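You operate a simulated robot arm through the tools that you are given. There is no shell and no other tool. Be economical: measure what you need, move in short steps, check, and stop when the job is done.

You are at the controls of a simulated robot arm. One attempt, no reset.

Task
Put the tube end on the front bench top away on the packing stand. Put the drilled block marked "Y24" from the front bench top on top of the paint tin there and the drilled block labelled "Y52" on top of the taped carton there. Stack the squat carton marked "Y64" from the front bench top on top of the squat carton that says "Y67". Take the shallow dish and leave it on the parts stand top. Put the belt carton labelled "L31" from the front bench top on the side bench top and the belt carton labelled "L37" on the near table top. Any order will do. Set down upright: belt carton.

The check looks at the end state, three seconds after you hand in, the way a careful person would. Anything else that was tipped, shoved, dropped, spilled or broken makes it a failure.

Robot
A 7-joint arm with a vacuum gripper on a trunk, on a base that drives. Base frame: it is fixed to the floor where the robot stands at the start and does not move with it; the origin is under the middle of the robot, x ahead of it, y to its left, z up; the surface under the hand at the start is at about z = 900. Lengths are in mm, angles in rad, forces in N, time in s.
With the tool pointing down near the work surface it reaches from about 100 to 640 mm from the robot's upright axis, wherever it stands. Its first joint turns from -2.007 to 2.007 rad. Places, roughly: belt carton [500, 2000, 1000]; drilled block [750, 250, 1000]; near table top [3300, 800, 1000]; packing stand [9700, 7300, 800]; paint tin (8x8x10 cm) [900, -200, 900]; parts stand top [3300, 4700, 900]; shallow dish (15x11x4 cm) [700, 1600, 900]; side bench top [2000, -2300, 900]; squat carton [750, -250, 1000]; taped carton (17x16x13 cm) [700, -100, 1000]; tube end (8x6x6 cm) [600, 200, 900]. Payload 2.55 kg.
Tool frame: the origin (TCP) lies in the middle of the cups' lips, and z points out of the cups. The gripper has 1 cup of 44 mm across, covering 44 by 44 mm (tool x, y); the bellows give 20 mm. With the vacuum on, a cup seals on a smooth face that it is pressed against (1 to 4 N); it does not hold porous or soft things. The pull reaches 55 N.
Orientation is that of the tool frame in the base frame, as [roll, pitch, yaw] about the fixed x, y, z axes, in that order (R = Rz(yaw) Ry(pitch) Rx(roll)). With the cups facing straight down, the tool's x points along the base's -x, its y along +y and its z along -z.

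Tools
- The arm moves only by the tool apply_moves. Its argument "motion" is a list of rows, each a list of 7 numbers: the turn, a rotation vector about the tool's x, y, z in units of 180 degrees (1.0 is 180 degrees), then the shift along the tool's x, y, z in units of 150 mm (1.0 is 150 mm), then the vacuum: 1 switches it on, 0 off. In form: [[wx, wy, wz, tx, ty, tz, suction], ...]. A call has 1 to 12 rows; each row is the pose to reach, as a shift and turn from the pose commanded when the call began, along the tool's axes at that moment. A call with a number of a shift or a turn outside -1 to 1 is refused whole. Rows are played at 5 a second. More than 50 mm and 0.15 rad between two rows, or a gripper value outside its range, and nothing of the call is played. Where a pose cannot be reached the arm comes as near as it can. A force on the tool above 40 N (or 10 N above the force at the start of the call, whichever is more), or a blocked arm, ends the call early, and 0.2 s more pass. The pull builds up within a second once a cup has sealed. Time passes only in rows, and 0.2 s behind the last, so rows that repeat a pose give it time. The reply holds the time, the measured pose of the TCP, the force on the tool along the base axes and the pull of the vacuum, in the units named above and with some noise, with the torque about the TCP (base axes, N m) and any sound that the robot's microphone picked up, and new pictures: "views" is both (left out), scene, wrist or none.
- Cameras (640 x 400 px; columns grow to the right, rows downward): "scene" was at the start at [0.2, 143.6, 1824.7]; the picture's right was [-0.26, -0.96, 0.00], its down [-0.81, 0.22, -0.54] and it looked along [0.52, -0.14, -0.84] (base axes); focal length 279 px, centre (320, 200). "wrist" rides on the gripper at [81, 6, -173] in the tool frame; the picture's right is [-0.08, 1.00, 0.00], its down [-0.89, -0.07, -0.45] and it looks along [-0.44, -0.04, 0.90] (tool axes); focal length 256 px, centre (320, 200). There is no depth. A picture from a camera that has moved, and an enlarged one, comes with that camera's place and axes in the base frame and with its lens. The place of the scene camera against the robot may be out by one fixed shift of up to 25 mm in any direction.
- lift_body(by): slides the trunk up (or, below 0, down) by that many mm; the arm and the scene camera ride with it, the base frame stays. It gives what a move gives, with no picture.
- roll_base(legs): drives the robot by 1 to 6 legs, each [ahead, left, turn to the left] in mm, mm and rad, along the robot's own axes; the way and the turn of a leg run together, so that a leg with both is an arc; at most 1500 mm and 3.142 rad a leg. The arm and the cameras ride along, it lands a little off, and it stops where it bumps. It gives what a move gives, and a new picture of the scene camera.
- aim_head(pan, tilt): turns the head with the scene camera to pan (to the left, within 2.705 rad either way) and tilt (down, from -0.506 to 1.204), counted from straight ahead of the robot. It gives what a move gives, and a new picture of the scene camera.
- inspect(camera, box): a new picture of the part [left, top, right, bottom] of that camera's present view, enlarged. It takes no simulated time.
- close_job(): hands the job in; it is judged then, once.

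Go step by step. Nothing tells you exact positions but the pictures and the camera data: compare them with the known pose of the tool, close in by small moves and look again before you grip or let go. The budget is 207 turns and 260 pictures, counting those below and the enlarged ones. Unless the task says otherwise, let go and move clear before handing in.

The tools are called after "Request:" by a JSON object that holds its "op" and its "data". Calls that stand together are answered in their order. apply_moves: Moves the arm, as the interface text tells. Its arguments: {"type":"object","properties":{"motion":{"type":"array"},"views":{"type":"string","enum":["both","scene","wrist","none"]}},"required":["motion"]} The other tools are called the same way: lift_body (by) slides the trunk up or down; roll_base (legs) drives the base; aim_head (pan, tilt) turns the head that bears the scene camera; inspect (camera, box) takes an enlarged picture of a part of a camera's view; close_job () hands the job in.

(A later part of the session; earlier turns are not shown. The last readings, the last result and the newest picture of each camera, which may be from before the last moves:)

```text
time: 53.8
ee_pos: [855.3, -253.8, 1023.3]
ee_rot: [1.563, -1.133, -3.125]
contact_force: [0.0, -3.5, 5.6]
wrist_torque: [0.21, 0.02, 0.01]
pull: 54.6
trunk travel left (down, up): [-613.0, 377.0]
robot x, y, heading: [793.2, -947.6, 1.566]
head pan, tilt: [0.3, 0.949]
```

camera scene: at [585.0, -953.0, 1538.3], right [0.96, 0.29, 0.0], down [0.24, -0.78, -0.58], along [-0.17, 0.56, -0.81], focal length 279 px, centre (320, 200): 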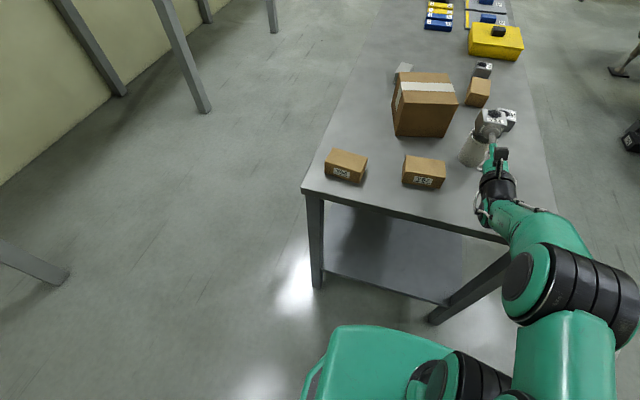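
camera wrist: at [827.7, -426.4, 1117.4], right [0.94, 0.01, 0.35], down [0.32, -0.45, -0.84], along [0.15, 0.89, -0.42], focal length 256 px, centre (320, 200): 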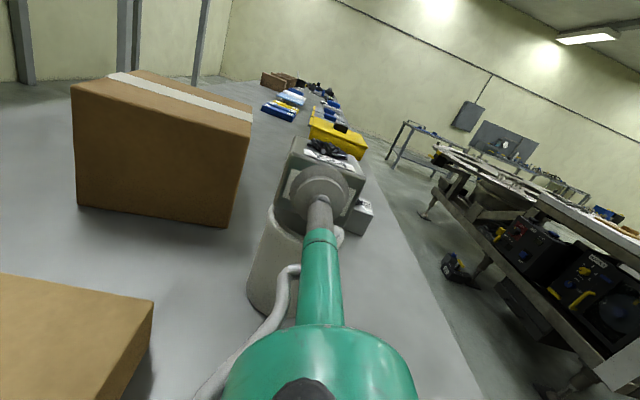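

Set down on the lid (force turned upward). I ease 1 mm, release, and back away.

Request:
{"op": "lift_body", "data": {"by": 1.5}}

Request:
{"op": "apply_moves", "data": {"motion": [[0, 0, 0, 0, 0, 0, 0], [0, 0, 0, 0, 0, 0, 0], [0, 0, 0, 0, 0, 0, 0], [0, 0, 0, 0, 0, 0, 0], [0, 0, 0, 0, 0, -0.03, 0], [0, 0, 0, 0, 0, -0.1, 0], [0, 0, 0, 0, 0, -0.2, 0]], "views": "wrist"}}

```text
time: 54.3
ee_pos: [856.0, -255.8, 1023.8]
ee_rot: [1.573, -1.132, -3.134]
contact_force: [0.4, -1.1, 7.9]
wrist_torque: [0.45, 0.0, -0.01]
pull: 54.3
trunk travel left (down, up): [-615.0, 375.0]
robot x, y, heading: [787.7, -951.5, 1.563]
head pan, tilt: [0.3, 0.949]
```

```text
time: 55.9
ee_pos: [856.5, -283.6, 1021.1]
ee_rot: [1.584, -1.131, -3.14]
contact_force: [0.0, 0.4, 0.4]
wrist_torque: [0.04, -0.01, -0.01]
pull: 0.0
trunk travel left (down, up): [-615.0, 375.0]
robot x, y, heading: [790.2, -951.7, 1.566]
head pan, tilt: [0.3, 0.949]
camera wrist: at [828.8, -456.5, 1097.4], right [0.94, 0.01, 0.35], down [0.32, -0.45, -0.84], along [0.15, 0.9, -0.42], focal length 256 px, centre (320, 200)
```

wrist: 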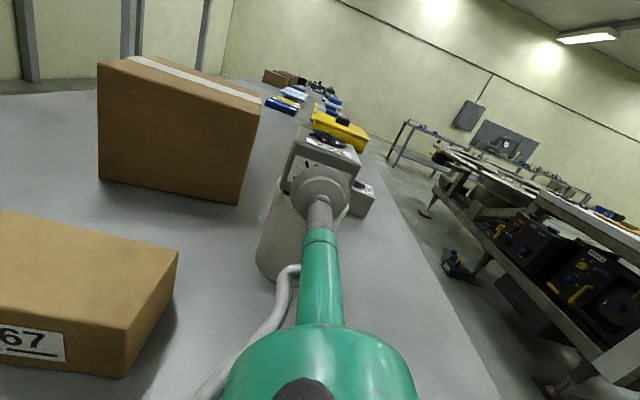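

Y24 stands on the tin. I back off, raise, and drive around the right end to the far side of the bench facing Y52.

Request:
{"op": "lift_body", "data": {"by": 4}}

Request:
{"op": "roll_base", "data": {"legs": [[-160, 0, 0]]}}

Request:
{"op": "lift_body", "data": {"by": 130}}

Request:
{"op": "roll_base", "data": {"legs": [[0, -900, 0], [0, 0, 1.571], [0, 1000, 0]]}}

```text
time: 56.5
ee_pos: [856.1, -283.8, 1025.7]
ee_rot: [1.583, -1.129, -3.139]
contact_force: [-0.2, -0.8, 0.5]
wrist_torque: [-0.01, 0.02, -0.01]
pull: 0.1
trunk travel left (down, up): [-619.0, 371.0]
robot x, y, heading: [787.6, -946.7, 1.571]
head pan, tilt: [0.3, 0.949]
```

```text
time: 57.9
ee_pos: [854.5, -443.0, 1026.7]
ee_rot: [1.579, -1.132, -3.139]
contact_force: [0.2, -0.8, -0.7]
wrist_torque: [-0.01, 0.01, 0.0]
pull: 0.1
trunk travel left (down, up): [-619.0, 371.0]
robot x, y, heading: [789.2, -1107.9, 1.571]
head pan, tilt: [0.3, 0.949]
camera scene: at [584.5, -1112.8, 1521.8], right [0.96, 0.29, 0.0], down [0.24, -0.78, -0.58], along [-0.17, 0.56, -0.81], focal length 279 px, centre (320, 200)
```

scene: 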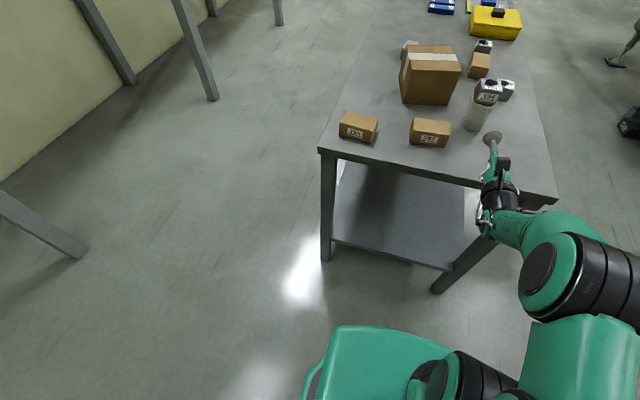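

```text
time: 59.5
ee_pos: [855.5, -442.1, 1154.8]
ee_rot: [1.583, -1.132, -3.139]
contact_force: [0.5, -0.4, 0.2]
wrist_torque: [0.01, -0.03, -0.01]
pull: 0.1
trunk travel left (down, up): [-749.0, 241.0]
robot x, y, heading: [790.5, -1102.7, 1.57]
head pan, tilt: [0.3, 0.949]
```

```text
time: 71.6
ee_pos: [981.0, -1887.3, 1130.3]
ee_rot: [1.67, -0.953, -1.424]
contact_force: [0.1, -0.9, -0.1]
wrist_torque: [-0.01, 0.06, -0.12]
pull: 0.0
trunk travel left (down, up): [-749.0, 241.0]
robot x, y, heading: [1667.4, -1810.4, -3.077]
head pan, tilt: [0.3, 0.949]
stopped in leg 3: the robot was blocked; the commanded pose is now the measured one
camera scene: at [1669.9, -2004.6, 1655.7], right [-0.36, 0.93, -0.01], down [0.76, 0.28, -0.59], along [-0.55, -0.22, -0.81], focal length 279 px, centre (320, 200)
```

scene: 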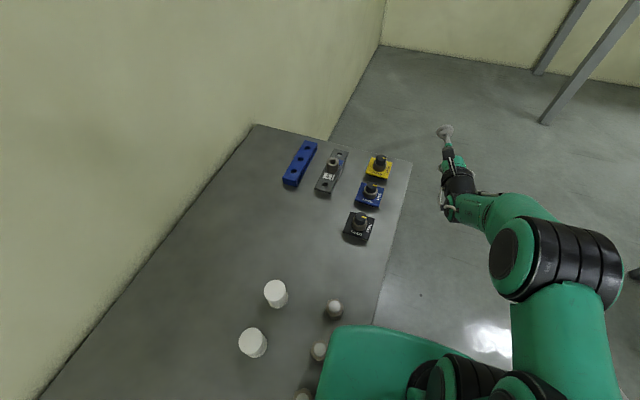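

I turned the sign around and bumped the side bench; I check that nothing on it fell, then move away to the right.

Request:
{"op": "inspect", "data": {"camera": "scene", "box": [220, 130, 440, 400]}}

Request:
{"op": "roll_base", "data": {"legs": [[0, -700, 0]]}}

Request:
{"op": "aim_head", "data": {"pan": 1.5, "tilt": 0.6}}

```text
1.48 times, centred on (330, 265) of scene
camera zoom: at [1669.9, -2004.6, 1655.7], right [-0.36, 0.93, -0.01], down [0.76, 0.28, -0.59], along [-0.55, -0.22, -0.81], focal length 413 px, centre (305, 104)
```

zoom: 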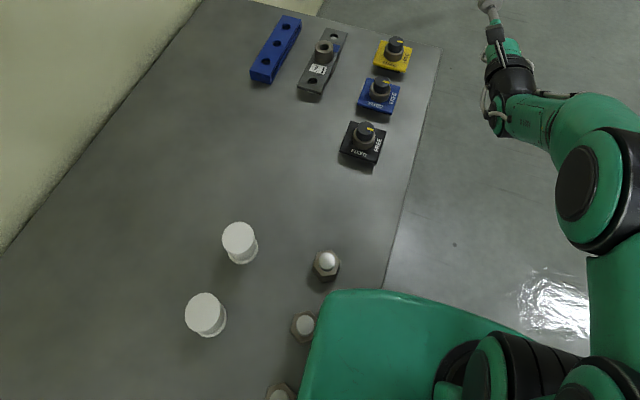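

```text
time: 75.4
ee_pos: [937.4, -1164.5, 1134.8]
ee_rot: [1.658, -0.999, -1.466]
contact_force: [-0.8, 0.2, 0.3]
wrist_torque: [0.0, -0.02, 0.0]
pull: 0.1
trunk travel left (down, up): [-749.0, 241.0]
robot x, y, heading: [1624.3, -1111.9, -3.081]
head pan, tilt: [0.3, 0.949]
camera scene: at [1617.6, -1325.5, 1651.9], right [-0.35, 0.94, 0.0], down [0.76, 0.29, -0.58], along [-0.54, -0.21, -0.81], focal length 279 px, centre (320, 200)
```

scene: 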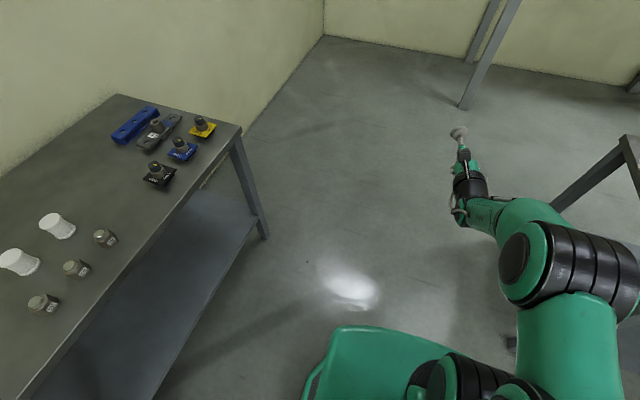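

```text
time: 76.8
ee_pos: [937.0, -1165.9, 1136.3]
ee_rot: [1.657, -0.997, -1.465]
contact_force: [-0.2, 0.5, -0.7]
wrist_torque: [0.0, 0.0, 0.0]
pull: 0.0
trunk travel left (down, up): [-749.0, 241.0]
robot x, y, heading: [1622.8, -1116.3, -3.084]
head pan, tilt: [1.499, 0.6]
camera scene: at [1684.6, -1388.8, 1680.2], right [-1.0, 0.01, 0.0], down [0.01, 0.57, -0.82], along [-0.01, -0.82, -0.57], focal length 279 px, centre (320, 200)
```

scene: 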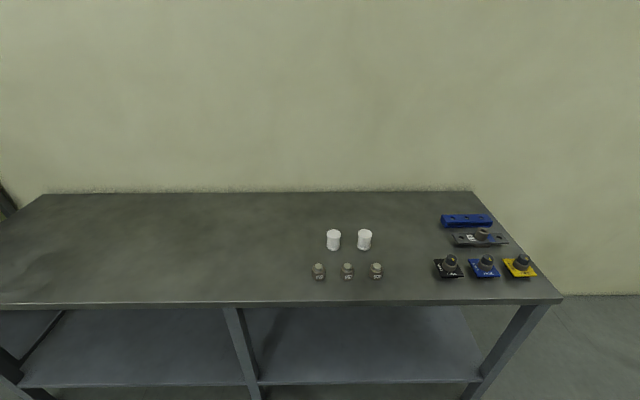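

Nothing fell on the side bench. I re-square the heading, back off a bit and strafe right (+y) to Y52.

Request:
{"op": "roll_base", "data": {"legs": [[-100, 0, -0.058], [0, -1000, 0]]}}

Request:
{"op": "aim_head", "data": {"pan": 0.0, "tilt": 0.9}}

Request:
{"op": "apply_moves", "data": {"motion": [[0, 0, 0, 0, 0, 0, 0]], "views": "wrist"}}

```text
time: 82.8
ee_pos: [1035.7, -116.0, 1134.4]
ee_rot: [1.656, -1.0, -1.53]
contact_force: [-0.3, 0.6, 0.4]
wrist_torque: [0.01, 0.02, -0.01]
pull: 0.0
trunk travel left (down, up): [-749.0, 241.0]
robot x, y, heading: [1722.4, -105.8, 3.141]
head pan, tilt: [1.499, 0.6]
camera scene: at [1768.5, -387.2, 1680.3], right [-1.0, 0.08, 0.0], down [0.04, 0.56, -0.83], along [-0.06, -0.82, -0.56], focal length 279 px, centre (320, 200)
```

scene: 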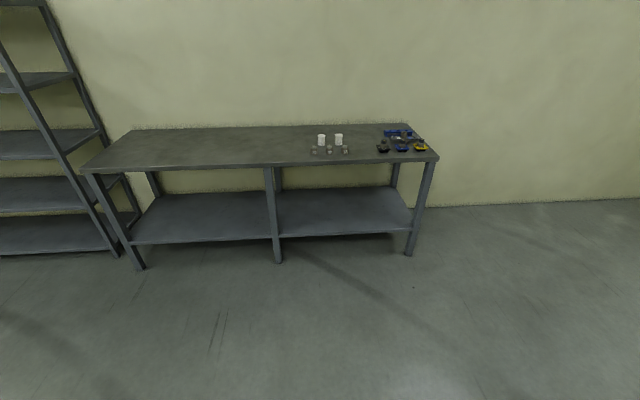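

```text
time: 84.4
ee_pos: [1036.0, -116.6, 1134.9]
ee_rot: [1.657, -0.998, -1.526]
contact_force: [0.2, -0.2, -0.2]
wrist_torque: [0.01, 0.0, 0.0]
pull: 0.0
trunk travel left (down, up): [-749.0, 241.0]
robot x, y, heading: [1720.2, -109.3, 3.138]
head pan, tilt: [0.0, 0.901]
camera scene: at [1699.7, -299.3, 1655.4], right [0.0, 1.0, 0.0], down [0.78, 0.0, -0.62], along [-0.62, 0.0, -0.78], focal length 279 px, centre (320, 200)
```

scene: 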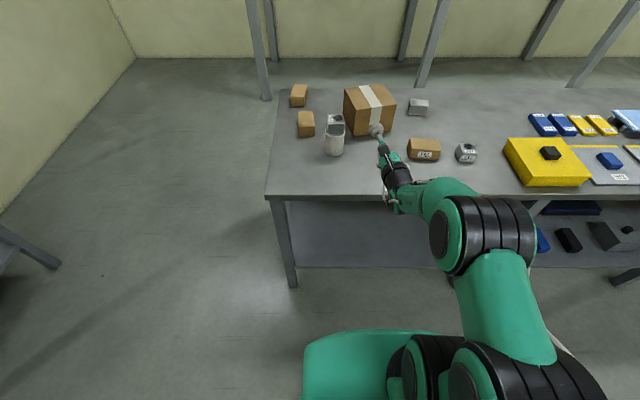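

```text
time: 84.8
ee_pos: [1036.1, -116.9, 1135.9]
ee_rot: [1.656, -0.997, -1.527]
contact_force: [0.6, 0.2, -0.8]
wrist_torque: [0.0, -0.01, 0.02]
pull: 0.1
trunk travel left (down, up): [-749.0, 241.0]
robot x, y, heading: [1723.9, -104.8, 3.134]
head pan, tilt: [0.0, 0.901]
camera wrist: at [1207.7, -135.6, 1214.0], right [-0.12, 0.87, 0.47], down [0.43, 0.48, -0.77], along [-0.89, 0.11, -0.43], focal length 256 px, centre (320, 200)
```

wrist: 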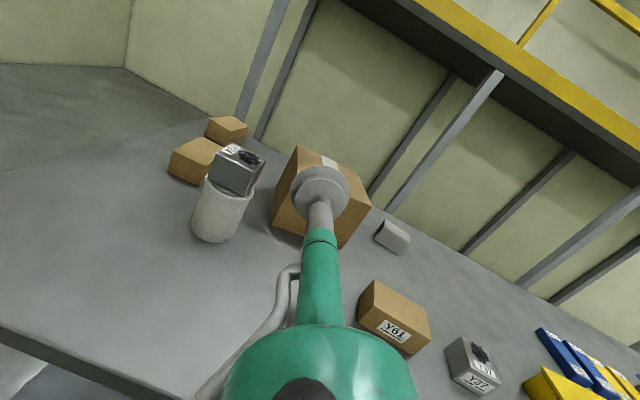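

Arm got skewed by the bump: tool yaw off ~7°. I correct it and lower 100 mm to see Y52 beside the wand.

Request:
{"op": "apply_moves", "data": {"motion": [[-0.019, -0.005, 0, 0, 0, 0, 0], [-0.0382, -0.0095, 0, 0, 0, 0, 0], [-0.0382, -0.0095, 0, 0, 0, 0, 0]], "views": "none"}}

Request:
{"op": "lift_body", "data": {"by": -95}}

Request:
{"op": "apply_moves", "data": {"motion": [[0, 0, 0, 0, 0, 0, 0]], "views": "wrist"}}

Request:
{"op": "inspect", "data": {"camera": "wrist", "box": [310, 190, 470, 300]}}

```text
time: 85.6
ee_pos: [1036.5, -116.4, 1135.3]
ee_rot: [1.657, -0.998, -1.528]
contact_force: [0.2, 0.3, -0.7]
wrist_torque: [0.02, 0.01, 0.0]
pull: 0.1
out of reach, approached as far as the arm can: row 1, 2, 3
trunk travel left (down, up): [-749.0, 241.0]
robot x, y, heading: [1721.2, -104.6, 3.139]
head pan, tilt: [0.0, 0.901]
```

```text
time: 86.8
ee_pos: [1036.2, -116.7, 1040.4]
ee_rot: [1.656, -0.999, -1.527]
contact_force: [-0.7, 0.6, 0.0]
wrist_torque: [0.01, -0.01, 0.03]
pull: 0.1
trunk travel left (down, up): [-654.0, 336.0]
robot x, y, heading: [1722.7, -108.9, 3.137]
head pan, tilt: [0.0, 0.901]
```

```text
time: 87.2
ee_pos: [1035.9, -117.1, 1041.1]
ee_rot: [1.656, -0.998, -1.526]
contact_force: [-0.7, -0.3, -0.4]
wrist_torque: [0.05, 0.0, -0.05]
pull: 0.1
trunk travel left (down, up): [-654.0, 336.0]
robot x, y, heading: [1723.5, -105.7, 3.139]
head pan, tilt: [0.0, 0.901]
camera wrist: at [1207.7, -135.5, 1119.0], right [-0.12, 0.87, 0.47], down [0.43, 0.48, -0.77], along [-0.89, 0.11, -0.43], focal length 256 px, centre (320, 200)
```

wrist: 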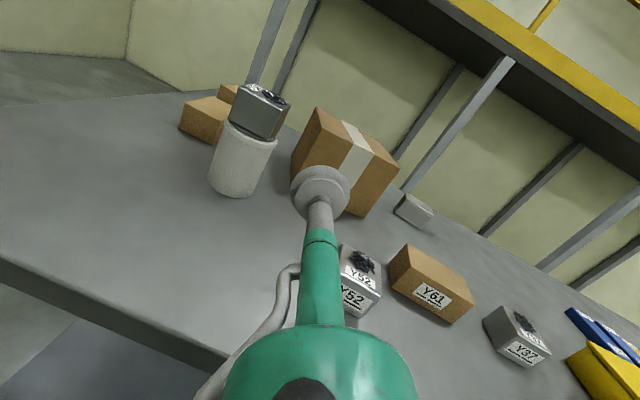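

```text
3.64 times, centred on (390, 245) of wrist
camera zoom: at [1207.7, -135.5, 1119.0], right [-0.12, 0.87, 0.47], down [0.43, 0.48, -0.77], along [-0.89, 0.11, -0.43], focal length 931 px, centre (66, 36)
```

zoom: 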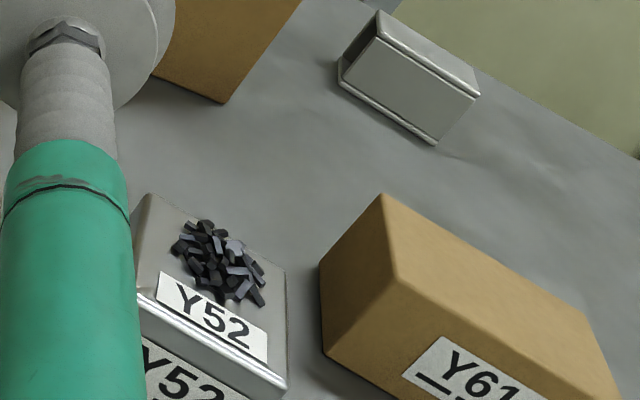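

The wrist can't turn further that way; I'll turn the base instead. Measuring Y52's far face first.

Request:
{"op": "inspect", "data": {"camera": "wrist", "box": [320, 235, 420, 325]}}

```text
4.44 times, centred on (370, 280) of wrist
camera zoom: at [1207.7, -135.5, 1119.0], right [-0.12, 0.87, 0.47], down [0.43, 0.48, -0.77], along [-0.89, 0.11, -0.43], focal length 1138 px, centre (98, -156)
```

zoom: 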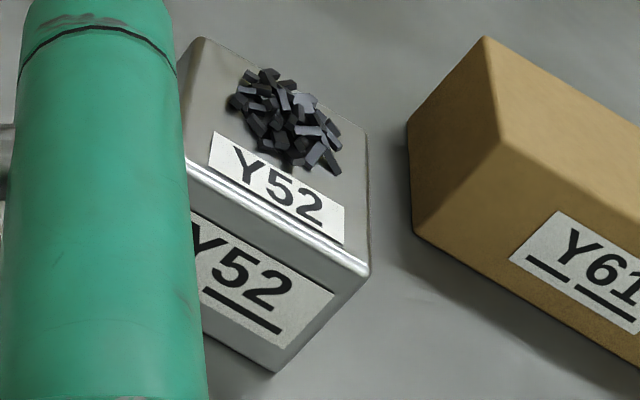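

Y52's far face centre is about (989, −21), turned ~−4°. I turn and shift the base to line up, then lower.

Request:
{"op": "roll_base", "data": {"legs": [[0, 0, -0.19], [0, 38, 0]]}}

Request:
{"op": "lift_body", "data": {"by": -113}}

Request:
{"op": "apply_moves", "data": {"motion": [[0, 0, 0, 0, 0, 0, 0]], "views": "wrist"}}

Request:
{"op": "inspect", "data": {"camera": "wrist", "box": [260, 120, 380, 220]}}

```text
time: 88.8
ee_pos: [1039.8, -26.5, 1040.3]
ee_rot: [1.655, -0.996, -1.717]
contact_force: [0.0, 0.2, 0.5]
wrist_torque: [-0.01, -0.01, -0.03]
pull: 0.2
trunk travel left (down, up): [-654.0, 336.0]
robot x, y, heading: [1716.9, -144.0, 2.95]
head pan, tilt: [0.0, 0.901]
camera scene: at [1659.1, -331.8, 1560.2], right [0.19, 0.98, 0.0], down [0.77, -0.15, -0.62], along [-0.61, 0.12, -0.78], focal length 279 px, centre (320, 200)
```

scene: 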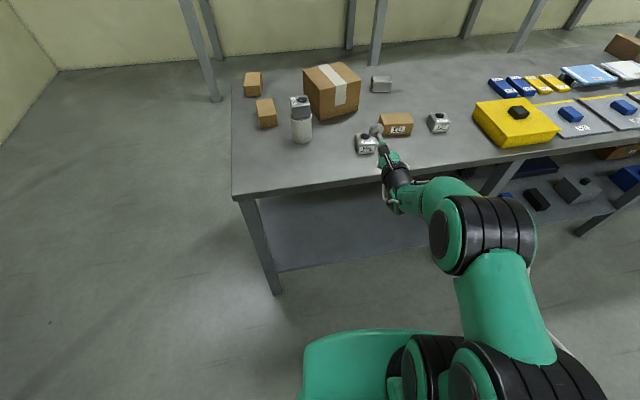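

```text
time: 90.3
ee_pos: [1039.9, -24.5, 927.1]
ee_rot: [1.656, -0.999, -1.716]
contact_force: [0.2, 0.6, 0.0]
wrist_torque: [-0.01, 0.05, -0.02]
pull: 0.1
trunk travel left (down, up): [-541.0, 449.0]
robot x, y, heading: [1715.5, -142.3, 2.944]
head pan, tilt: [0.0, 0.901]
```

```text
time: 90.7
ee_pos: [1039.7, -25.0, 927.0]
ee_rot: [1.656, -0.999, -1.718]
contact_force: [1.3, -0.2, -0.4]
wrist_torque: [-0.05, 0.01, 0.01]
pull: 0.1
trunk travel left (down, up): [-541.0, 449.0]
robot x, y, heading: [1718.1, -143.3, 2.949]
head pan, tilt: [0.0, 0.901]
camera wrist: at [1204.5, -75.2, 1006.0], right [0.04, 0.88, 0.47], down [0.51, 0.39, -0.77], along [-0.86, 0.27, -0.43], focal length 256 px, centre (320, 200)
```

wrist: 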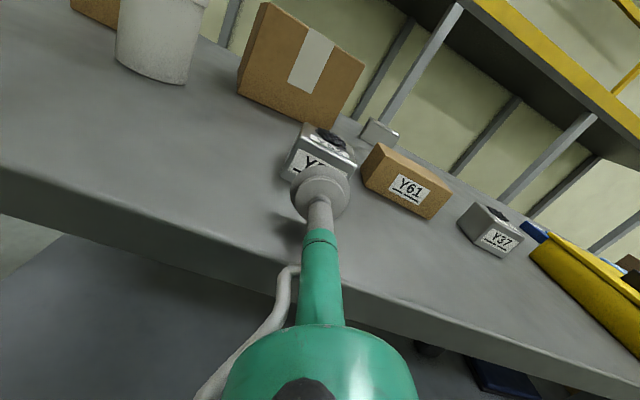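

```text
4.00 times, centred on (320, 170) of wrist
camera zoom: at [1204.5, -75.2, 1006.0], right [0.04, 0.88, 0.47], down [0.51, 0.39, -0.77], along [-0.86, 0.27, -0.43], focal length 1024 px, centre (320, 320)
```

zoom: 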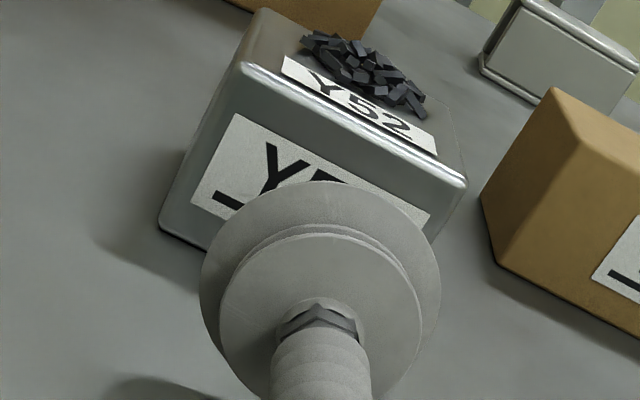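

Aligned: face centre ≈ (987, −22.5, 922.5). I advance with vacuum on.

Request:
{"op": "apply_moves", "data": {"motion": [[0, 0, 0, -0.006, -0.0156, 0.12, 0], [0, 0, 0, -0.006, -0.0156, 0.26, 1], [0, 0, 0, -0.006, -0.0156, 0.32, 1], [0, 0, 0, -0.006, -0.0156, 0.34, 1], [0, 0, 0, -0.006, -0.0156, 0.36, 1], [0, 0, 0, -0.006, -0.0156, 0.37, 1], [0, 0, 0, -0.006, -0.0156, 0.37, 1]], "views": "wrist"}}

```text
time: 92.3
ee_pos: [984.5, -20.0, 921.9]
ee_rot: [1.662, -0.999, -1.714]
contact_force: [4.2, 0.7, -0.1]
wrist_torque: [-0.04, 0.4, -0.01]
pull: 54.8
out of reach, approached as far as the arm can: row 1
trunk travel left (down, up): [-541.0, 449.0]
robot x, y, heading: [1715.6, -148.5, 2.946]
head pan, tilt: [0.0, 0.901]
camera wrist: at [1150.1, -69.3, 1001.7], right [0.03, 0.88, 0.47], down [0.51, 0.39, -0.77], along [-0.86, 0.27, -0.44], focal length 256 px, centre (320, 200)
```

wrist: 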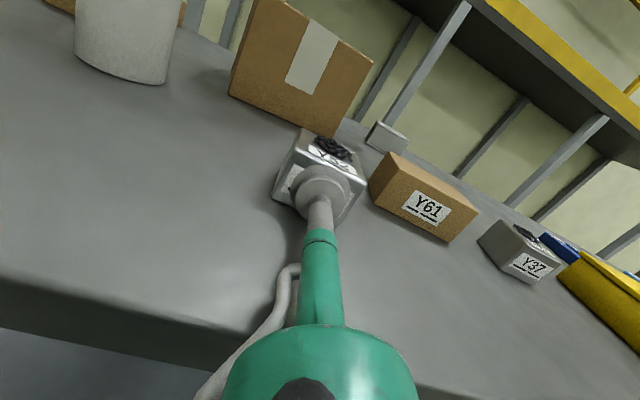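

Sealed. Lift up.

Request:
{"op": "lift_body", "data": {"by": 40}}

Request:
{"op": "lift_body", "data": {"by": 230}}

Request:
{"op": "apply_moves", "data": {"motion": [[0, 0, 0, 0, 0, 0, 1]], "views": "both"}}

Request:
{"op": "inspect", "data": {"camera": "scene", "box": [220, 40, 460, 190]}}

```text
time: 93.1
ee_pos: [983.1, -20.8, 963.3]
ee_rot: [1.661, -0.998, -1.71]
contact_force: [0.1, -0.4, -3.1]
wrist_torque: [-0.01, -0.09, 0.0]
pull: 54.7
trunk travel left (down, up): [-581.0, 409.0]
robot x, y, heading: [1715.1, -144.0, 2.951]
head pan, tilt: [0.0, 0.901]
```

```text
time: 95.5
ee_pos: [984.3, -20.4, 1192.9]
ee_rot: [1.662, -0.998, -1.711]
contact_force: [0.2, -0.4, -2.6]
wrist_torque: [0.01, -0.09, 0.02]
pull: 54.6
trunk travel left (down, up): [-811.0, 179.0]
robot x, y, heading: [1715.8, -148.8, 2.95]
head pan, tilt: [0.0, 0.901]
```

```text
time: 95.9
ee_pos: [984.5, -20.2, 1192.4]
ee_rot: [1.663, -0.998, -1.712]
contact_force: [-0.5, -0.2, -3.9]
wrist_torque: [0.01, -0.11, 0.03]
pull: 55.0
trunk travel left (down, up): [-811.0, 179.0]
robot x, y, heading: [1713.0, -147.2, 2.945]
head pan, tilt: [0.0, 0.901]
camera scene: at [1659.6, -329.7, 1717.4], right [0.19, 0.98, 0.0], down [0.77, -0.15, -0.62], along [-0.61, 0.12, -0.78], focal length 279 px, centre (320, 200)
camera wrist: at [1149.7, -69.4, 1271.9], right [0.03, 0.88, 0.47], down [0.51, 0.39, -0.77], along [-0.86, 0.27, -0.44], focal length 256 px, centre (320, 200)
```

scene: 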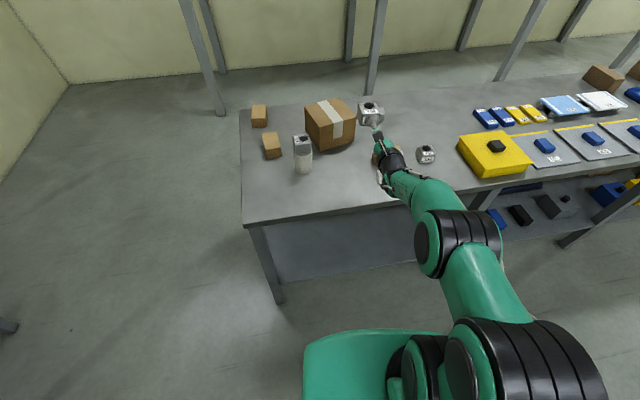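
wrist: 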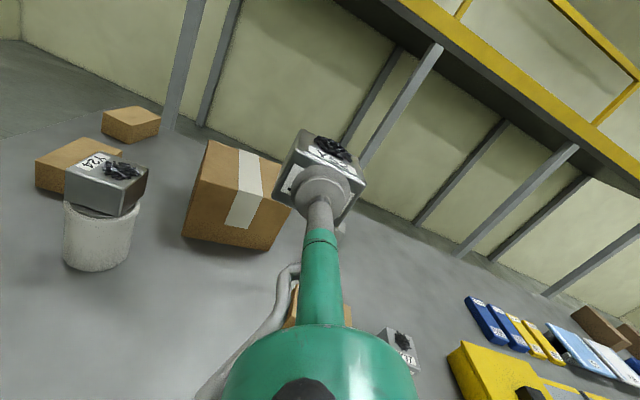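

```text
2.67 times, centred on (340, 115) of scene
camera zoom: at [1659.6, -329.7, 1717.4], right [0.19, 0.98, 0.0], down [0.77, -0.15, -0.62], along [-0.61, 0.12, -0.78], focal length 743 px, centre (267, 427)
```

zoom: 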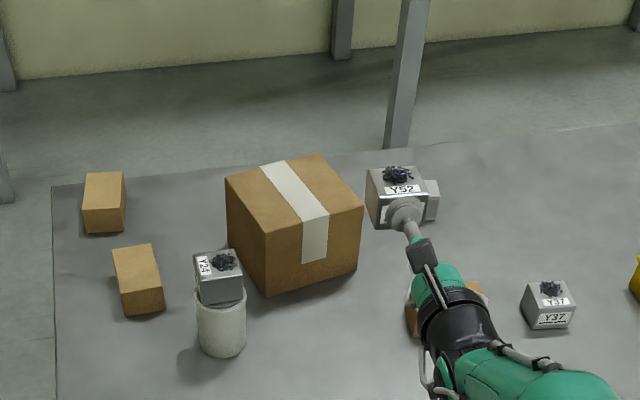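

Carton top centre ≈ (665, −92). I drive ahead 215 and left 129, then extend the arm.

Request:
{"op": "roll_base", "data": {"legs": [[0, 129, 0], [215, 0, 0]]}}

Request:
{"op": "apply_moves", "data": {"motion": [[0, 0, 0, 0, 0, 0.13, 1], [0, 0, 0, 0, 0, 0.26, 1], [0, 0, 0, 0, 0, 0.37, 1], [0, 0, 0, 0, 0, 0.37, 1]], "views": "both"}}

Request:
{"op": "inspect", "data": {"camera": "scene", "box": [260, 40, 460, 170]}}

```text
time: 98.5
ee_pos: [748.7, -102.2, 1191.9]
ee_rot: [1.664, -0.999, -1.712]
contact_force: [0.1, 0.3, -4.7]
wrist_torque: [-0.02, -0.09, 0.05]
pull: 55.3
trunk travel left (down, up): [-811.0, 179.0]
robot x, y, heading: [1476.6, -227.9, 2.943]
head pan, tilt: [0.0, 0.901]
camera scene: at [1422.2, -414.1, 1717.4], right [0.19, 0.98, 0.0], down [0.77, -0.15, -0.62], along [-0.61, 0.12, -0.78], focal length 279 px, centre (320, 200)
```

scene: 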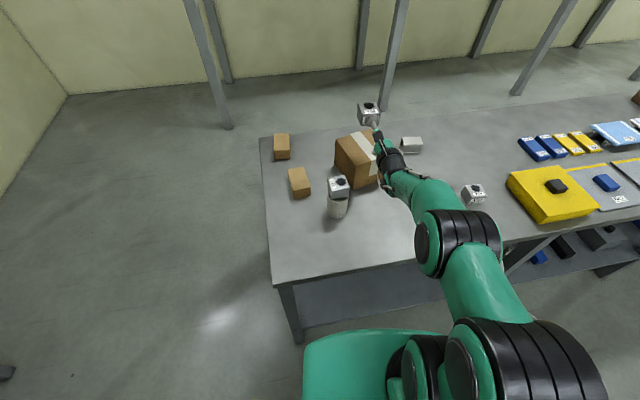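

```text
time: 99.5
ee_pos: [693.2, -100.4, 1189.5]
ee_rot: [1.662, -0.997, -1.717]
contact_force: [0.1, 0.1, -3.0]
wrist_torque: [-0.03, -0.11, 0.01]
pull: 54.9
trunk travel left (down, up): [-811.0, 179.0]
robot x, y, heading: [1478.8, -229.2, 2.948]
head pan, tilt: [0.0, 0.901]
camera scene: at [1423.5, -414.4, 1717.4], right [0.19, 0.98, 0.0], down [0.77, -0.15, -0.62], along [-0.61, 0.12, -0.78], focal length 279 px, centre (320, 200)
camera wrist: at [858.6, -149.6, 1269.1], right [0.04, 0.88, 0.47], down [0.51, 0.39, -0.77], along [-0.86, 0.27, -0.44], focal length 256 px, centre (320, 200)
```

scene: 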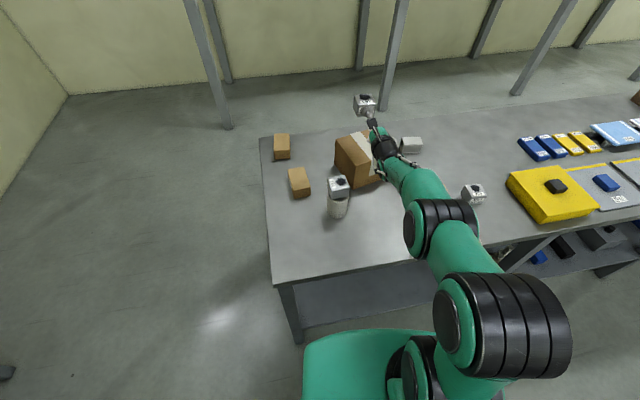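
wrist: 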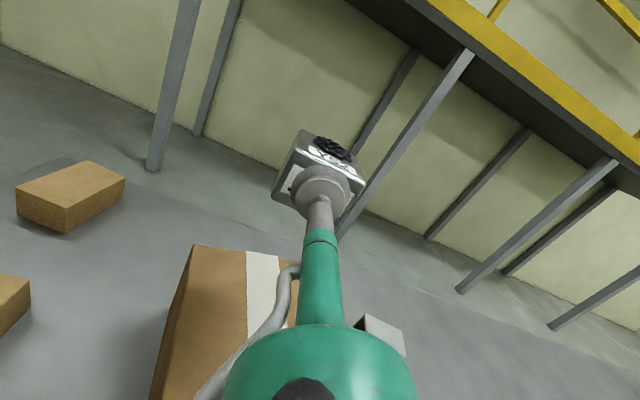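

```text
3.08 times, centred on (360, 105) of scene
camera zoom: at [1423.5, -414.4, 1717.4], right [0.19, 0.98, 0.0], down [0.77, -0.15, -0.62], along [-0.61, 0.12, -0.78], focal length 857 px, centre (197, 492)
```

zoom: 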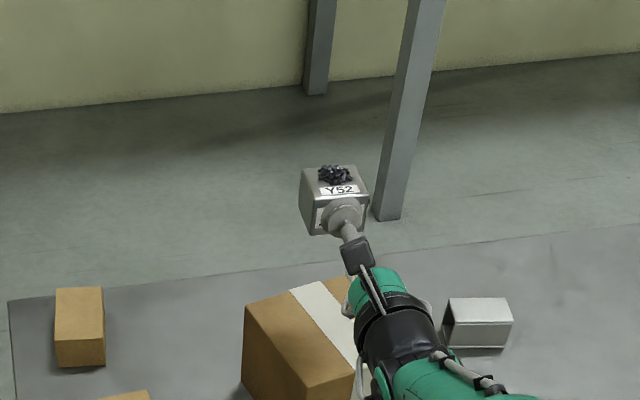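

Wrist view suggests carton centre ≈ (682, −82). I adjust the base slightly and lower most of the way.

Request:
{"op": "roll_base", "data": {"legs": [[-11, -17, 0]]}}

Request:
{"op": "lift_body", "data": {"by": -122}}

Request:
{"op": "apply_moves", "data": {"motion": [[0, 0, 0, 0, 0, 0, 1]], "views": "wrist"}}

Request:
{"op": "inspect", "data": {"camera": "scene", "box": [290, 60, 450, 170]}}

```text
time: 100.3
ee_pos: [706.6, -86.9, 1188.9]
ee_rot: [1.664, -1.0, -1.715]
contact_force: [-0.3, 0.7, -3.9]
wrist_torque: [-0.01, -0.1, 0.01]
pull: 55.0
trunk travel left (down, up): [-811.0, 179.0]
robot x, y, heading: [1494.3, -215.0, 2.945]
head pan, tilt: [0.0, 0.901]
camera scene: at [1436.7, -400.0, 1717.4], right [0.19, 0.98, 0.0], down [0.77, -0.15, -0.62], along [-0.61, 0.12, -0.78], focal length 279 px, centre (320, 200)
```

scene: 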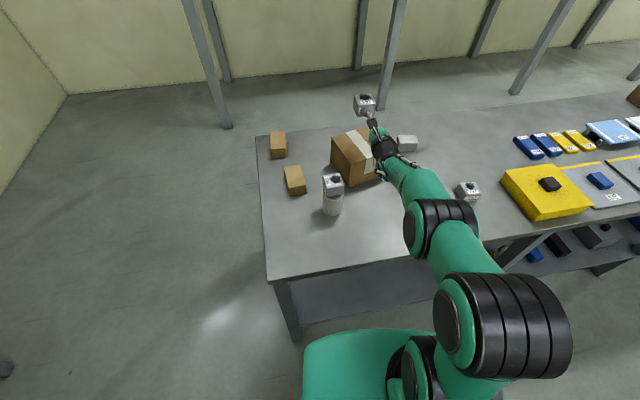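

```text
time: 101.8
ee_pos: [706.0, -85.7, 1068.2]
ee_rot: [1.663, -0.998, -1.714]
contact_force: [0.5, -0.5, -3.9]
wrist_torque: [0.02, -0.06, 0.03]
pull: 54.7
trunk travel left (down, up): [-689.0, 301.0]
robot x, y, heading: [1487.9, -220.8, 2.945]
head pan, tilt: [0.0, 0.901]
```

```text
time: 102.2
ee_pos: [707.0, -85.1, 1067.4]
ee_rot: [1.663, -0.997, -1.715]
contact_force: [0.2, -0.1, -3.6]
wrist_torque: [0.0, -0.08, 0.01]
pull: 54.7
trunk travel left (down, up): [-689.0, 301.0]
robot x, y, heading: [1494.6, -211.6, 2.948]
head pan, tilt: [0.0, 0.901]
camera wrist: at [872.1, -135.4, 1146.7], right [0.03, 0.88, 0.47], down [0.51, 0.39, -0.77], along [-0.86, 0.27, -0.44], focal length 256 px, centre (320, 200)
```

wrist: 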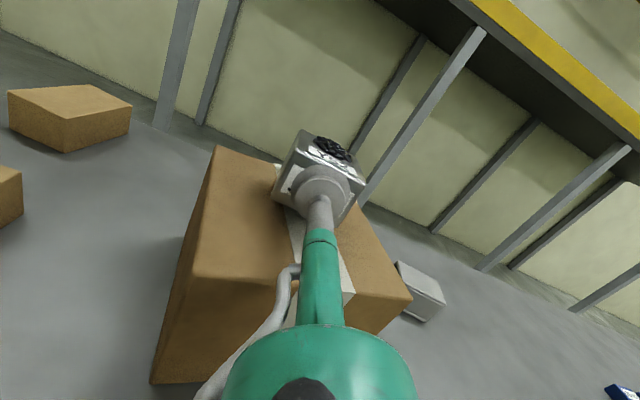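

```text
3.64 times, centred on (370, 115) of scene
camera zoom: at [1436.8, -400.0, 1595.4], right [0.19, 0.98, 0.0], down [0.77, -0.15, -0.62], along [-0.61, 0.12, -0.78], focal length 1013 px, centre (138, 509)
```

zoom: 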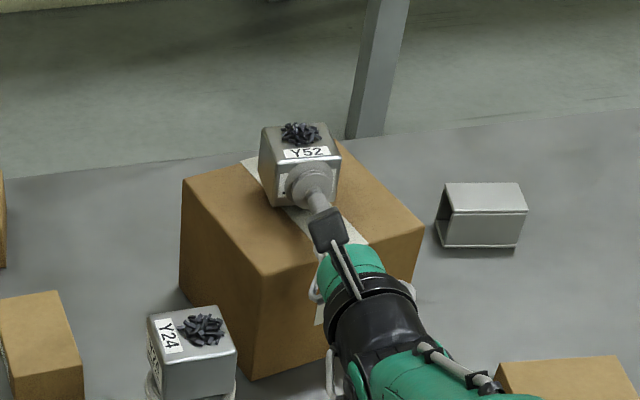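

Block is over the carton with good margins. Lowering in steps.

Request:
{"op": "lift_body", "data": {"by": -11}}

Request:
{"op": "lift_body", "data": {"by": -3}}

Request:
{"op": "lift_body", "data": {"by": -2}}

```text
time: 102.8
ee_pos: [706.8, -84.8, 1054.7]
ee_rot: [1.668, -0.998, -1.717]
contact_force: [0.1, -0.8, -7.2]
wrist_torque: [0.04, 0.05, 0.02]
pull: 54.7
trunk travel left (down, up): [-678.0, 312.0]
robot x, y, heading: [1491.1, -215.3, 2.947]
head pan, tilt: [0.0, 0.901]
```

```text
time: 103.3
ee_pos: [706.8, -85.3, 1054.5]
ee_rot: [1.661, -1.0, -1.712]
contact_force: [1.5, 0.2, -4.4]
wrist_torque: [-0.15, 0.0, 0.03]
pull: 54.8
trunk travel left (down, up): [-675.0, 315.0]
robot x, y, heading: [1497.4, -218.1, 2.943]
head pan, tilt: [0.0, 0.901]
```

```text
time: 103.8
ee_pos: [707.7, -86.4, 1053.9]
ee_rot: [1.655, -0.999, -1.711]
contact_force: [3.0, 1.4, -0.2]
wrist_torque: [-0.36, 0.21, 0.07]
pull: 54.7
trunk travel left (down, up): [-673.0, 317.0]
robot x, y, heading: [1490.8, -214.7, 2.949]
head pan, tilt: [0.0, 0.901]
```

Weight is now carried by the carton. Release and back away.

Request:
{"op": "apply_moves", "data": {"motion": [[0, 0, 0, 0, 0, 0, 0], [0, 0, 0, 0, 0, 0, 0], [0, 0, 0, 0, 0, 0, 0], [0, 0, 0, 0, 0, 0, 0], [0, 0, 0, 0, 0, -0.03, 0], [0, 0, 0, 0, 0, -0.1, 0], [0, 0, 0, 0, 0, -0.2, 0], [0, 0, 0, 0, 0, -0.35, 0]], "views": "wrist"}}

```text
time: 105.6
ee_pos: [759.8, -88.8, 1053.6]
ee_rot: [1.661, -0.998, -1.714]
contact_force: [-0.3, -0.3, 0.1]
wrist_torque: [0.03, -0.02, 0.01]
pull: 0.0
trunk travel left (down, up): [-673.0, 317.0]
robot x, y, heading: [1495.4, -210.2, 2.94]
head pan, tilt: [0.0, 0.901]
camera wrist: at [925.2, -138.7, 1134.0], right [0.03, 0.88, 0.47], down [0.51, 0.39, -0.77], along [-0.86, 0.27, -0.44], focal length 256 px, centre (320, 200)
```

wrist: 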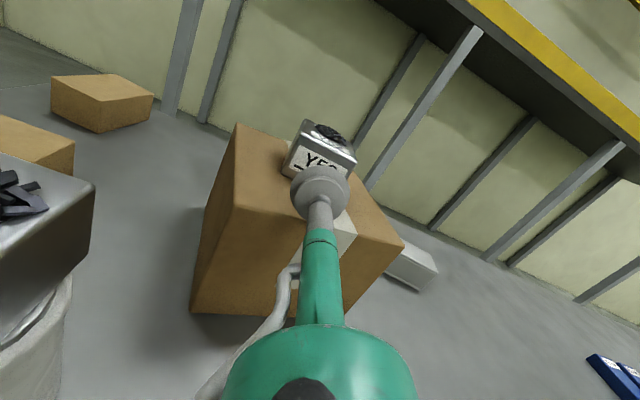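

Y52 is on the taped carton. I raise, back away from the bench, and return the tool to pointing down.

Request:
{"op": "lift_body", "data": {"by": 120}}

Request:
{"op": "roll_base", "data": {"legs": [[-400, 0, 0.195]]}}

Request:
{"op": "apply_moves", "data": {"motion": [[0.0245, -0.038, 0, 0, 0, -0.09, 0], [0.049, -0.076, 0, 0, 0, -0.18, 0], [0.0735, -0.1145, 0, 0, 0, -0.27, 0], [0.098, -0.153, 0, 0, 0, -0.36, 0], [0.1225, -0.191, 0, 0, 0, -0.45, 0], [0.147, -0.229, 0, 0, 0, -0.55, 0], [0.172, -0.267, 0, 0, 0, -0.64, 0], [0.196, -0.305, 0, 0, 0, -0.73, 0], [0.221, -0.344, 0, 0, 0, -0.82, 0], [0.2455, -0.382, 0, 0, 0, -0.91, 0], [0.27, -0.42, 0, 0, 0, -1, 0]], "views": "none"}}

```text
time: 107.1
ee_pos: [760.0, -89.9, 1174.1]
ee_rot: [1.665, -0.998, -1.717]
contact_force: [-0.3, -0.5, 0.3]
wrist_torque: [0.01, 0.0, 0.02]
pull: 0.1
trunk travel left (down, up): [-793.0, 197.0]
robot x, y, heading: [1490.2, -217.0, 2.948]
head pan, tilt: [0.0, 0.901]
```

```text
time: 109.6
ee_pos: [1148.7, -273.8, 1174.7]
ee_rot: [1.662, -0.998, -1.516]
contact_force: [0.5, -0.2, 0.4]
wrist_torque: [0.03, -0.01, -0.01]
pull: 0.0
trunk travel left (down, up): [-793.0, 197.0]
robot x, y, heading: [1891.6, -256.2, -3.137]
head pan, tilt: [0.0, 0.901]
camera scene: at [1870.3, -445.3, 1699.4], right [0.0, 1.0, 0.0], down [0.78, 0.0, -0.62], along [-0.62, 0.0, -0.78], focal length 279 px, centre (320, 200)
```

scene: 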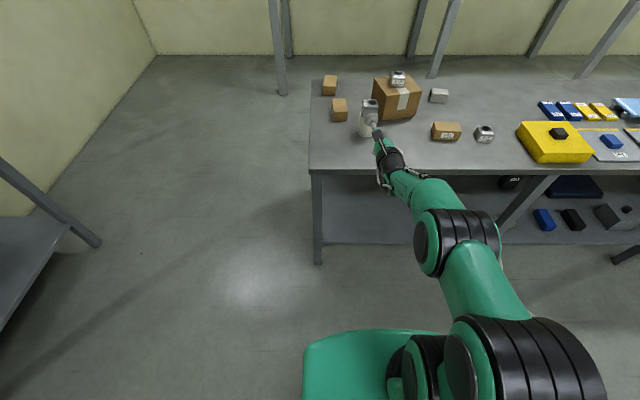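

```text
time: 112.0
ee_pos: [1364.3, -251.9, 1076.6]
ee_rot: [3.13, -0.007, -2.439]
contact_force: [0.4, -1.0, -0.4]
wrist_torque: [0.04, 0.0, -0.03]
pull: 0.1
out of reach, approached as far as the arm can: row 5, 9, 10, 11
trunk travel left (down, up): [-793.0, 197.0]
robot x, y, heading: [1891.7, -254.0, -3.144]
head pan, tilt: [0.0, 0.901]
```

Tool is down again. I unwind the wrist to its usual sense, then drive round to the right end.

Request:
{"op": "apply_moves", "data": {"motion": [[0, 0, -0.043, 0, 0, 0, 0], [0, 0, -0.086, 0, 0, 0, 0], [0, 0, -0.13, 0, 0, 0, 0], [0, 0, -0.173, 0, 0, 0, 0], [0, 0, -0.216, 0, 0, 0, 0], [0, 0, -0.26, 0, 0, 0, 0], [0, 0, -0.303, 0, 0, 0, 0], [0, 0, -0.346, 0, 0, 0, 0], [0, 0, -0.389, 0, 0, 0, 0]], "views": "none"}}

Request:
{"op": "apply_moves", "data": {"motion": [[0, 0, -0.043, 0, 0, 0, 0], [0, 0, -0.086, 0, 0, 0, 0], [0, 0, -0.13, 0, 0, 0, 0], [0, 0, -0.173, 0, 0, 0, 0], [0, 0, -0.216, 0, 0, 0, 0], [0, 0, -0.26, 0, 0, 0, 0], [0, 0, -0.303, 0, 0, 0, 0], [0, 0, -0.346, 0, 0, 0, 0], [0, 0, -0.389, 0, 0, 0, 0]], "views": "none"}}

Request:
{"op": "roll_base", "data": {"legs": [[0, 850, 0], [0, 0, -1.571], [0, 1290, 0], [220, 0, 0]]}}

Request:
{"op": "apply_moves", "data": {"motion": [[0, 0, 0, 0, 0, 0, 0]], "views": "wrist"}}

```text
time: 114.0
ee_pos: [1363.4, -253.8, 1078.2]
ee_rot: [3.129, 0.009, -1.215]
contact_force: [0.9, -0.5, 0.1]
wrist_torque: [0.01, -0.02, -0.04]
pull: 0.1
trunk travel left (down, up): [-793.0, 197.0]
robot x, y, heading: [1888.6, -253.6, -3.14]
head pan, tilt: [0.0, 0.901]
```

```text
time: 116.0
ee_pos: [1362.5, -254.5, 1077.4]
ee_rot: [-3.135, 0.017, 0.007]
contact_force: [-0.2, -0.7, 0.5]
wrist_torque: [0.04, 0.03, 0.01]
pull: 0.0
trunk travel left (down, up): [-793.0, 197.0]
robot x, y, heading: [1891.6, -254.7, -3.142]
head pan, tilt: [0.0, 0.901]
```

```text
time: 131.7
ee_pos: [587.7, -347.5, 1075.9]
ee_rot: [-3.137, 0.013, -1.561]
contact_force: [-0.2, -0.4, -0.1]
wrist_torque: [-0.04, 0.01, 0.0]
pull: 0.1
trunk travel left (down, up): [-793.0, 197.0]
robot x, y, heading: [590.6, -877.6, 1.579]
head pan, tilt: [0.0, 0.901]
camera scene: at [406.5, -875.8, 1699.4], right [1.0, 0.01, 0.0], down [0.0, -0.78, -0.62], along [0.0, 0.62, -0.78], focal length 279 px, centre (320, 200)
```

scene: 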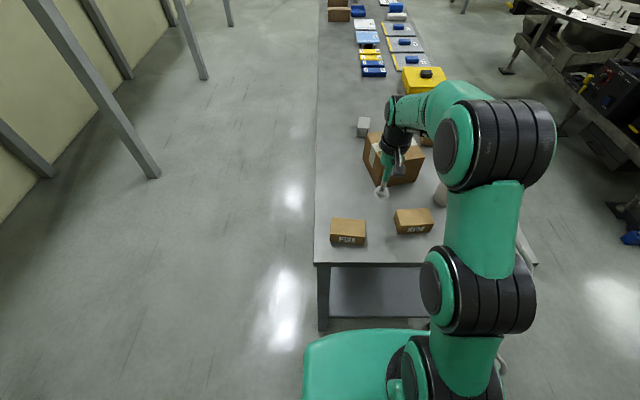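

```text
time: 132.1
ee_pos: [587.2, -348.9, 1078.0]
ee_rot: [-3.136, 0.016, -1.562]
contact_force: [0.0, 0.4, 0.7]
wrist_torque: [-0.03, -0.02, 0.02]
pull: 0.1
trunk travel left (down, up): [-793.0, 197.0]
robot x, y, heading: [589.8, -876.0, 1.581]
head pan, tilt: [0.0, 0.901]
camera wrist: at [580.6, -431.4, 1247.9], right [-1.0, 0.07, 0.0], down [0.06, 0.89, 0.46], along [0.04, 0.46, -0.89], focal length 256 px, centre (320, 200)
```

wrist: 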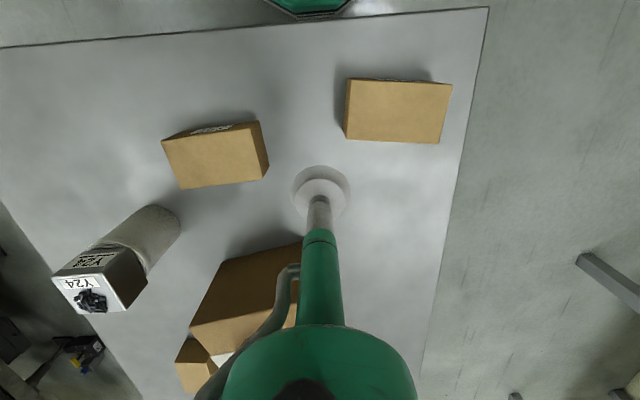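

Both squat cartons are in the wrist view. Enlarging to measure them.

Request:
{"op": "inspect", "data": {"camera": "wrist", "box": [150, 60, 470, 210]}}

```text
2.00 times, centred on (310, 135) of wrist
camera zoom: at [580.6, -431.4, 1247.9], right [-1.0, 0.07, 0.0], down [0.06, 0.89, 0.46], along [0.04, 0.46, -0.89], focal length 512 px, centre (340, 330)
```

zoom: 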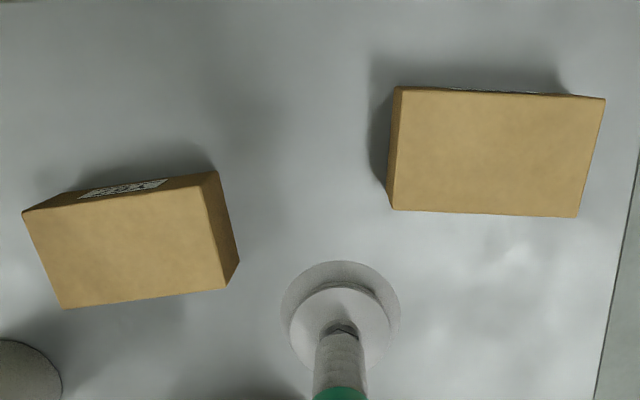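

Y64 centre ≈ (500, −380), Y67 centre ≈ (720, −339), tops near 947. I move over Y64 and descend to just above.

Request:
{"op": "apply_moves", "data": {"motion": [[0, 0, 0, 0.07, 0.19, 0, 0], [0, 0, 0, 0.14, 0.38, 0, 0], [0, 0, 0, 0.21, 0.575, 0, 0], [0, 0, 0, 0.21, 0.575, 0.3, 0], [0, 0, 0, 0.21, 0.575, 0.55, 0], [0, 0, 0, 0.21, 0.575, 0.75, 0], [0, 0, 0, 0.21, 0.575, 0.75, 0]], "views": "wrist"}}

Request:
{"op": "inspect", "data": {"camera": "wrist", "box": [220, 130, 420, 260]}}

```text
time: 133.7
ee_pos: [502.5, -378.9, 963.3]
ee_rot: [-3.137, 0.016, -1.56]
contact_force: [-0.4, -0.6, 0.1]
wrist_torque: [0.01, 0.0, -0.04]
pull: 0.1
trunk travel left (down, up): [-793.0, 197.0]
robot x, y, heading: [590.1, -876.2, 1.573]
head pan, tilt: [0.0, 0.901]
camera wrist: at [494.8, -462.4, 1134.0], right [-1.0, 0.07, 0.0], down [0.06, 0.89, 0.46], along [0.04, 0.46, -0.89], focal length 256 px, centre (320, 200)
```

wrist: 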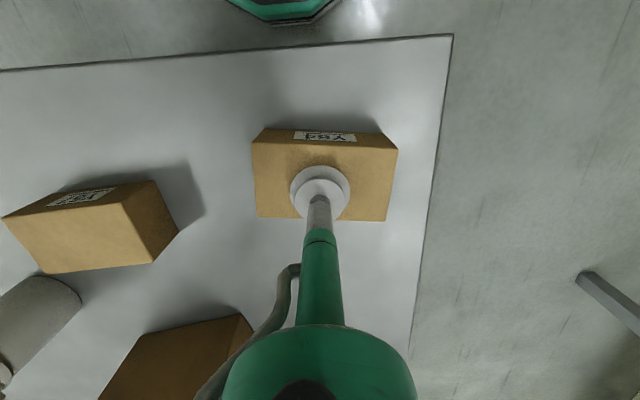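

```text
3.08 times, centred on (320, 195) of wrist
camera zoom: at [494.8, -462.4, 1134.0], right [-1.0, 0.07, 0.0], down [0.06, 0.89, 0.46], along [0.04, 0.46, -0.89], focal length 788 px, centre (320, 215)
```

zoom: 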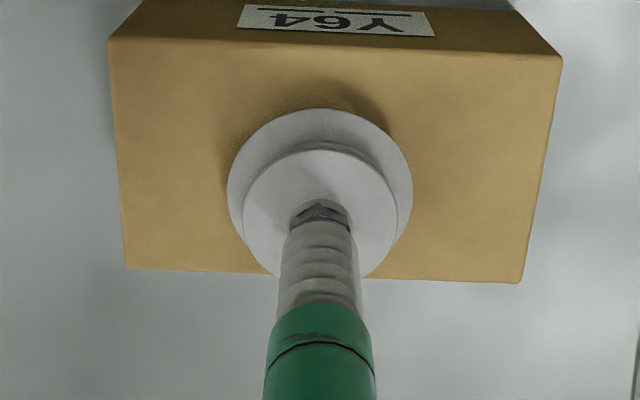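

Confirmed Y64, cup roughly centred. Press down with vacuum.

Request:
{"op": "apply_moves", "data": {"motion": [[0, 0, 0, 0.01, 0.01, 0.05, 1], [0, 0, 0, 0.01, 0.01, 0.08, 1], [0, 0, 0, 0.01, 0.01, 0.1, 1], [0, 0, 0, 0.01, 0.01, 0.12, 1], [0, 0, 0, 0.01, 0.01, 0.13, 1], [0, 0, 0, 0.01, 0.01, 0.13, 1]], "views": "none"}}

```text
time: 135.1
ee_pos: [500.4, -378.2, 947.0]
ee_rot: [-3.139, 0.026, -1.563]
contact_force: [0.5, 1.1, 28.9]
wrist_torque: [-0.46, 0.14, 0.07]
pull: 54.6
trunk travel left (down, up): [-793.0, 197.0]
robot x, y, heading: [588.3, -877.6, 1.575]
head pan, tilt: [0.0, 0.901]
```

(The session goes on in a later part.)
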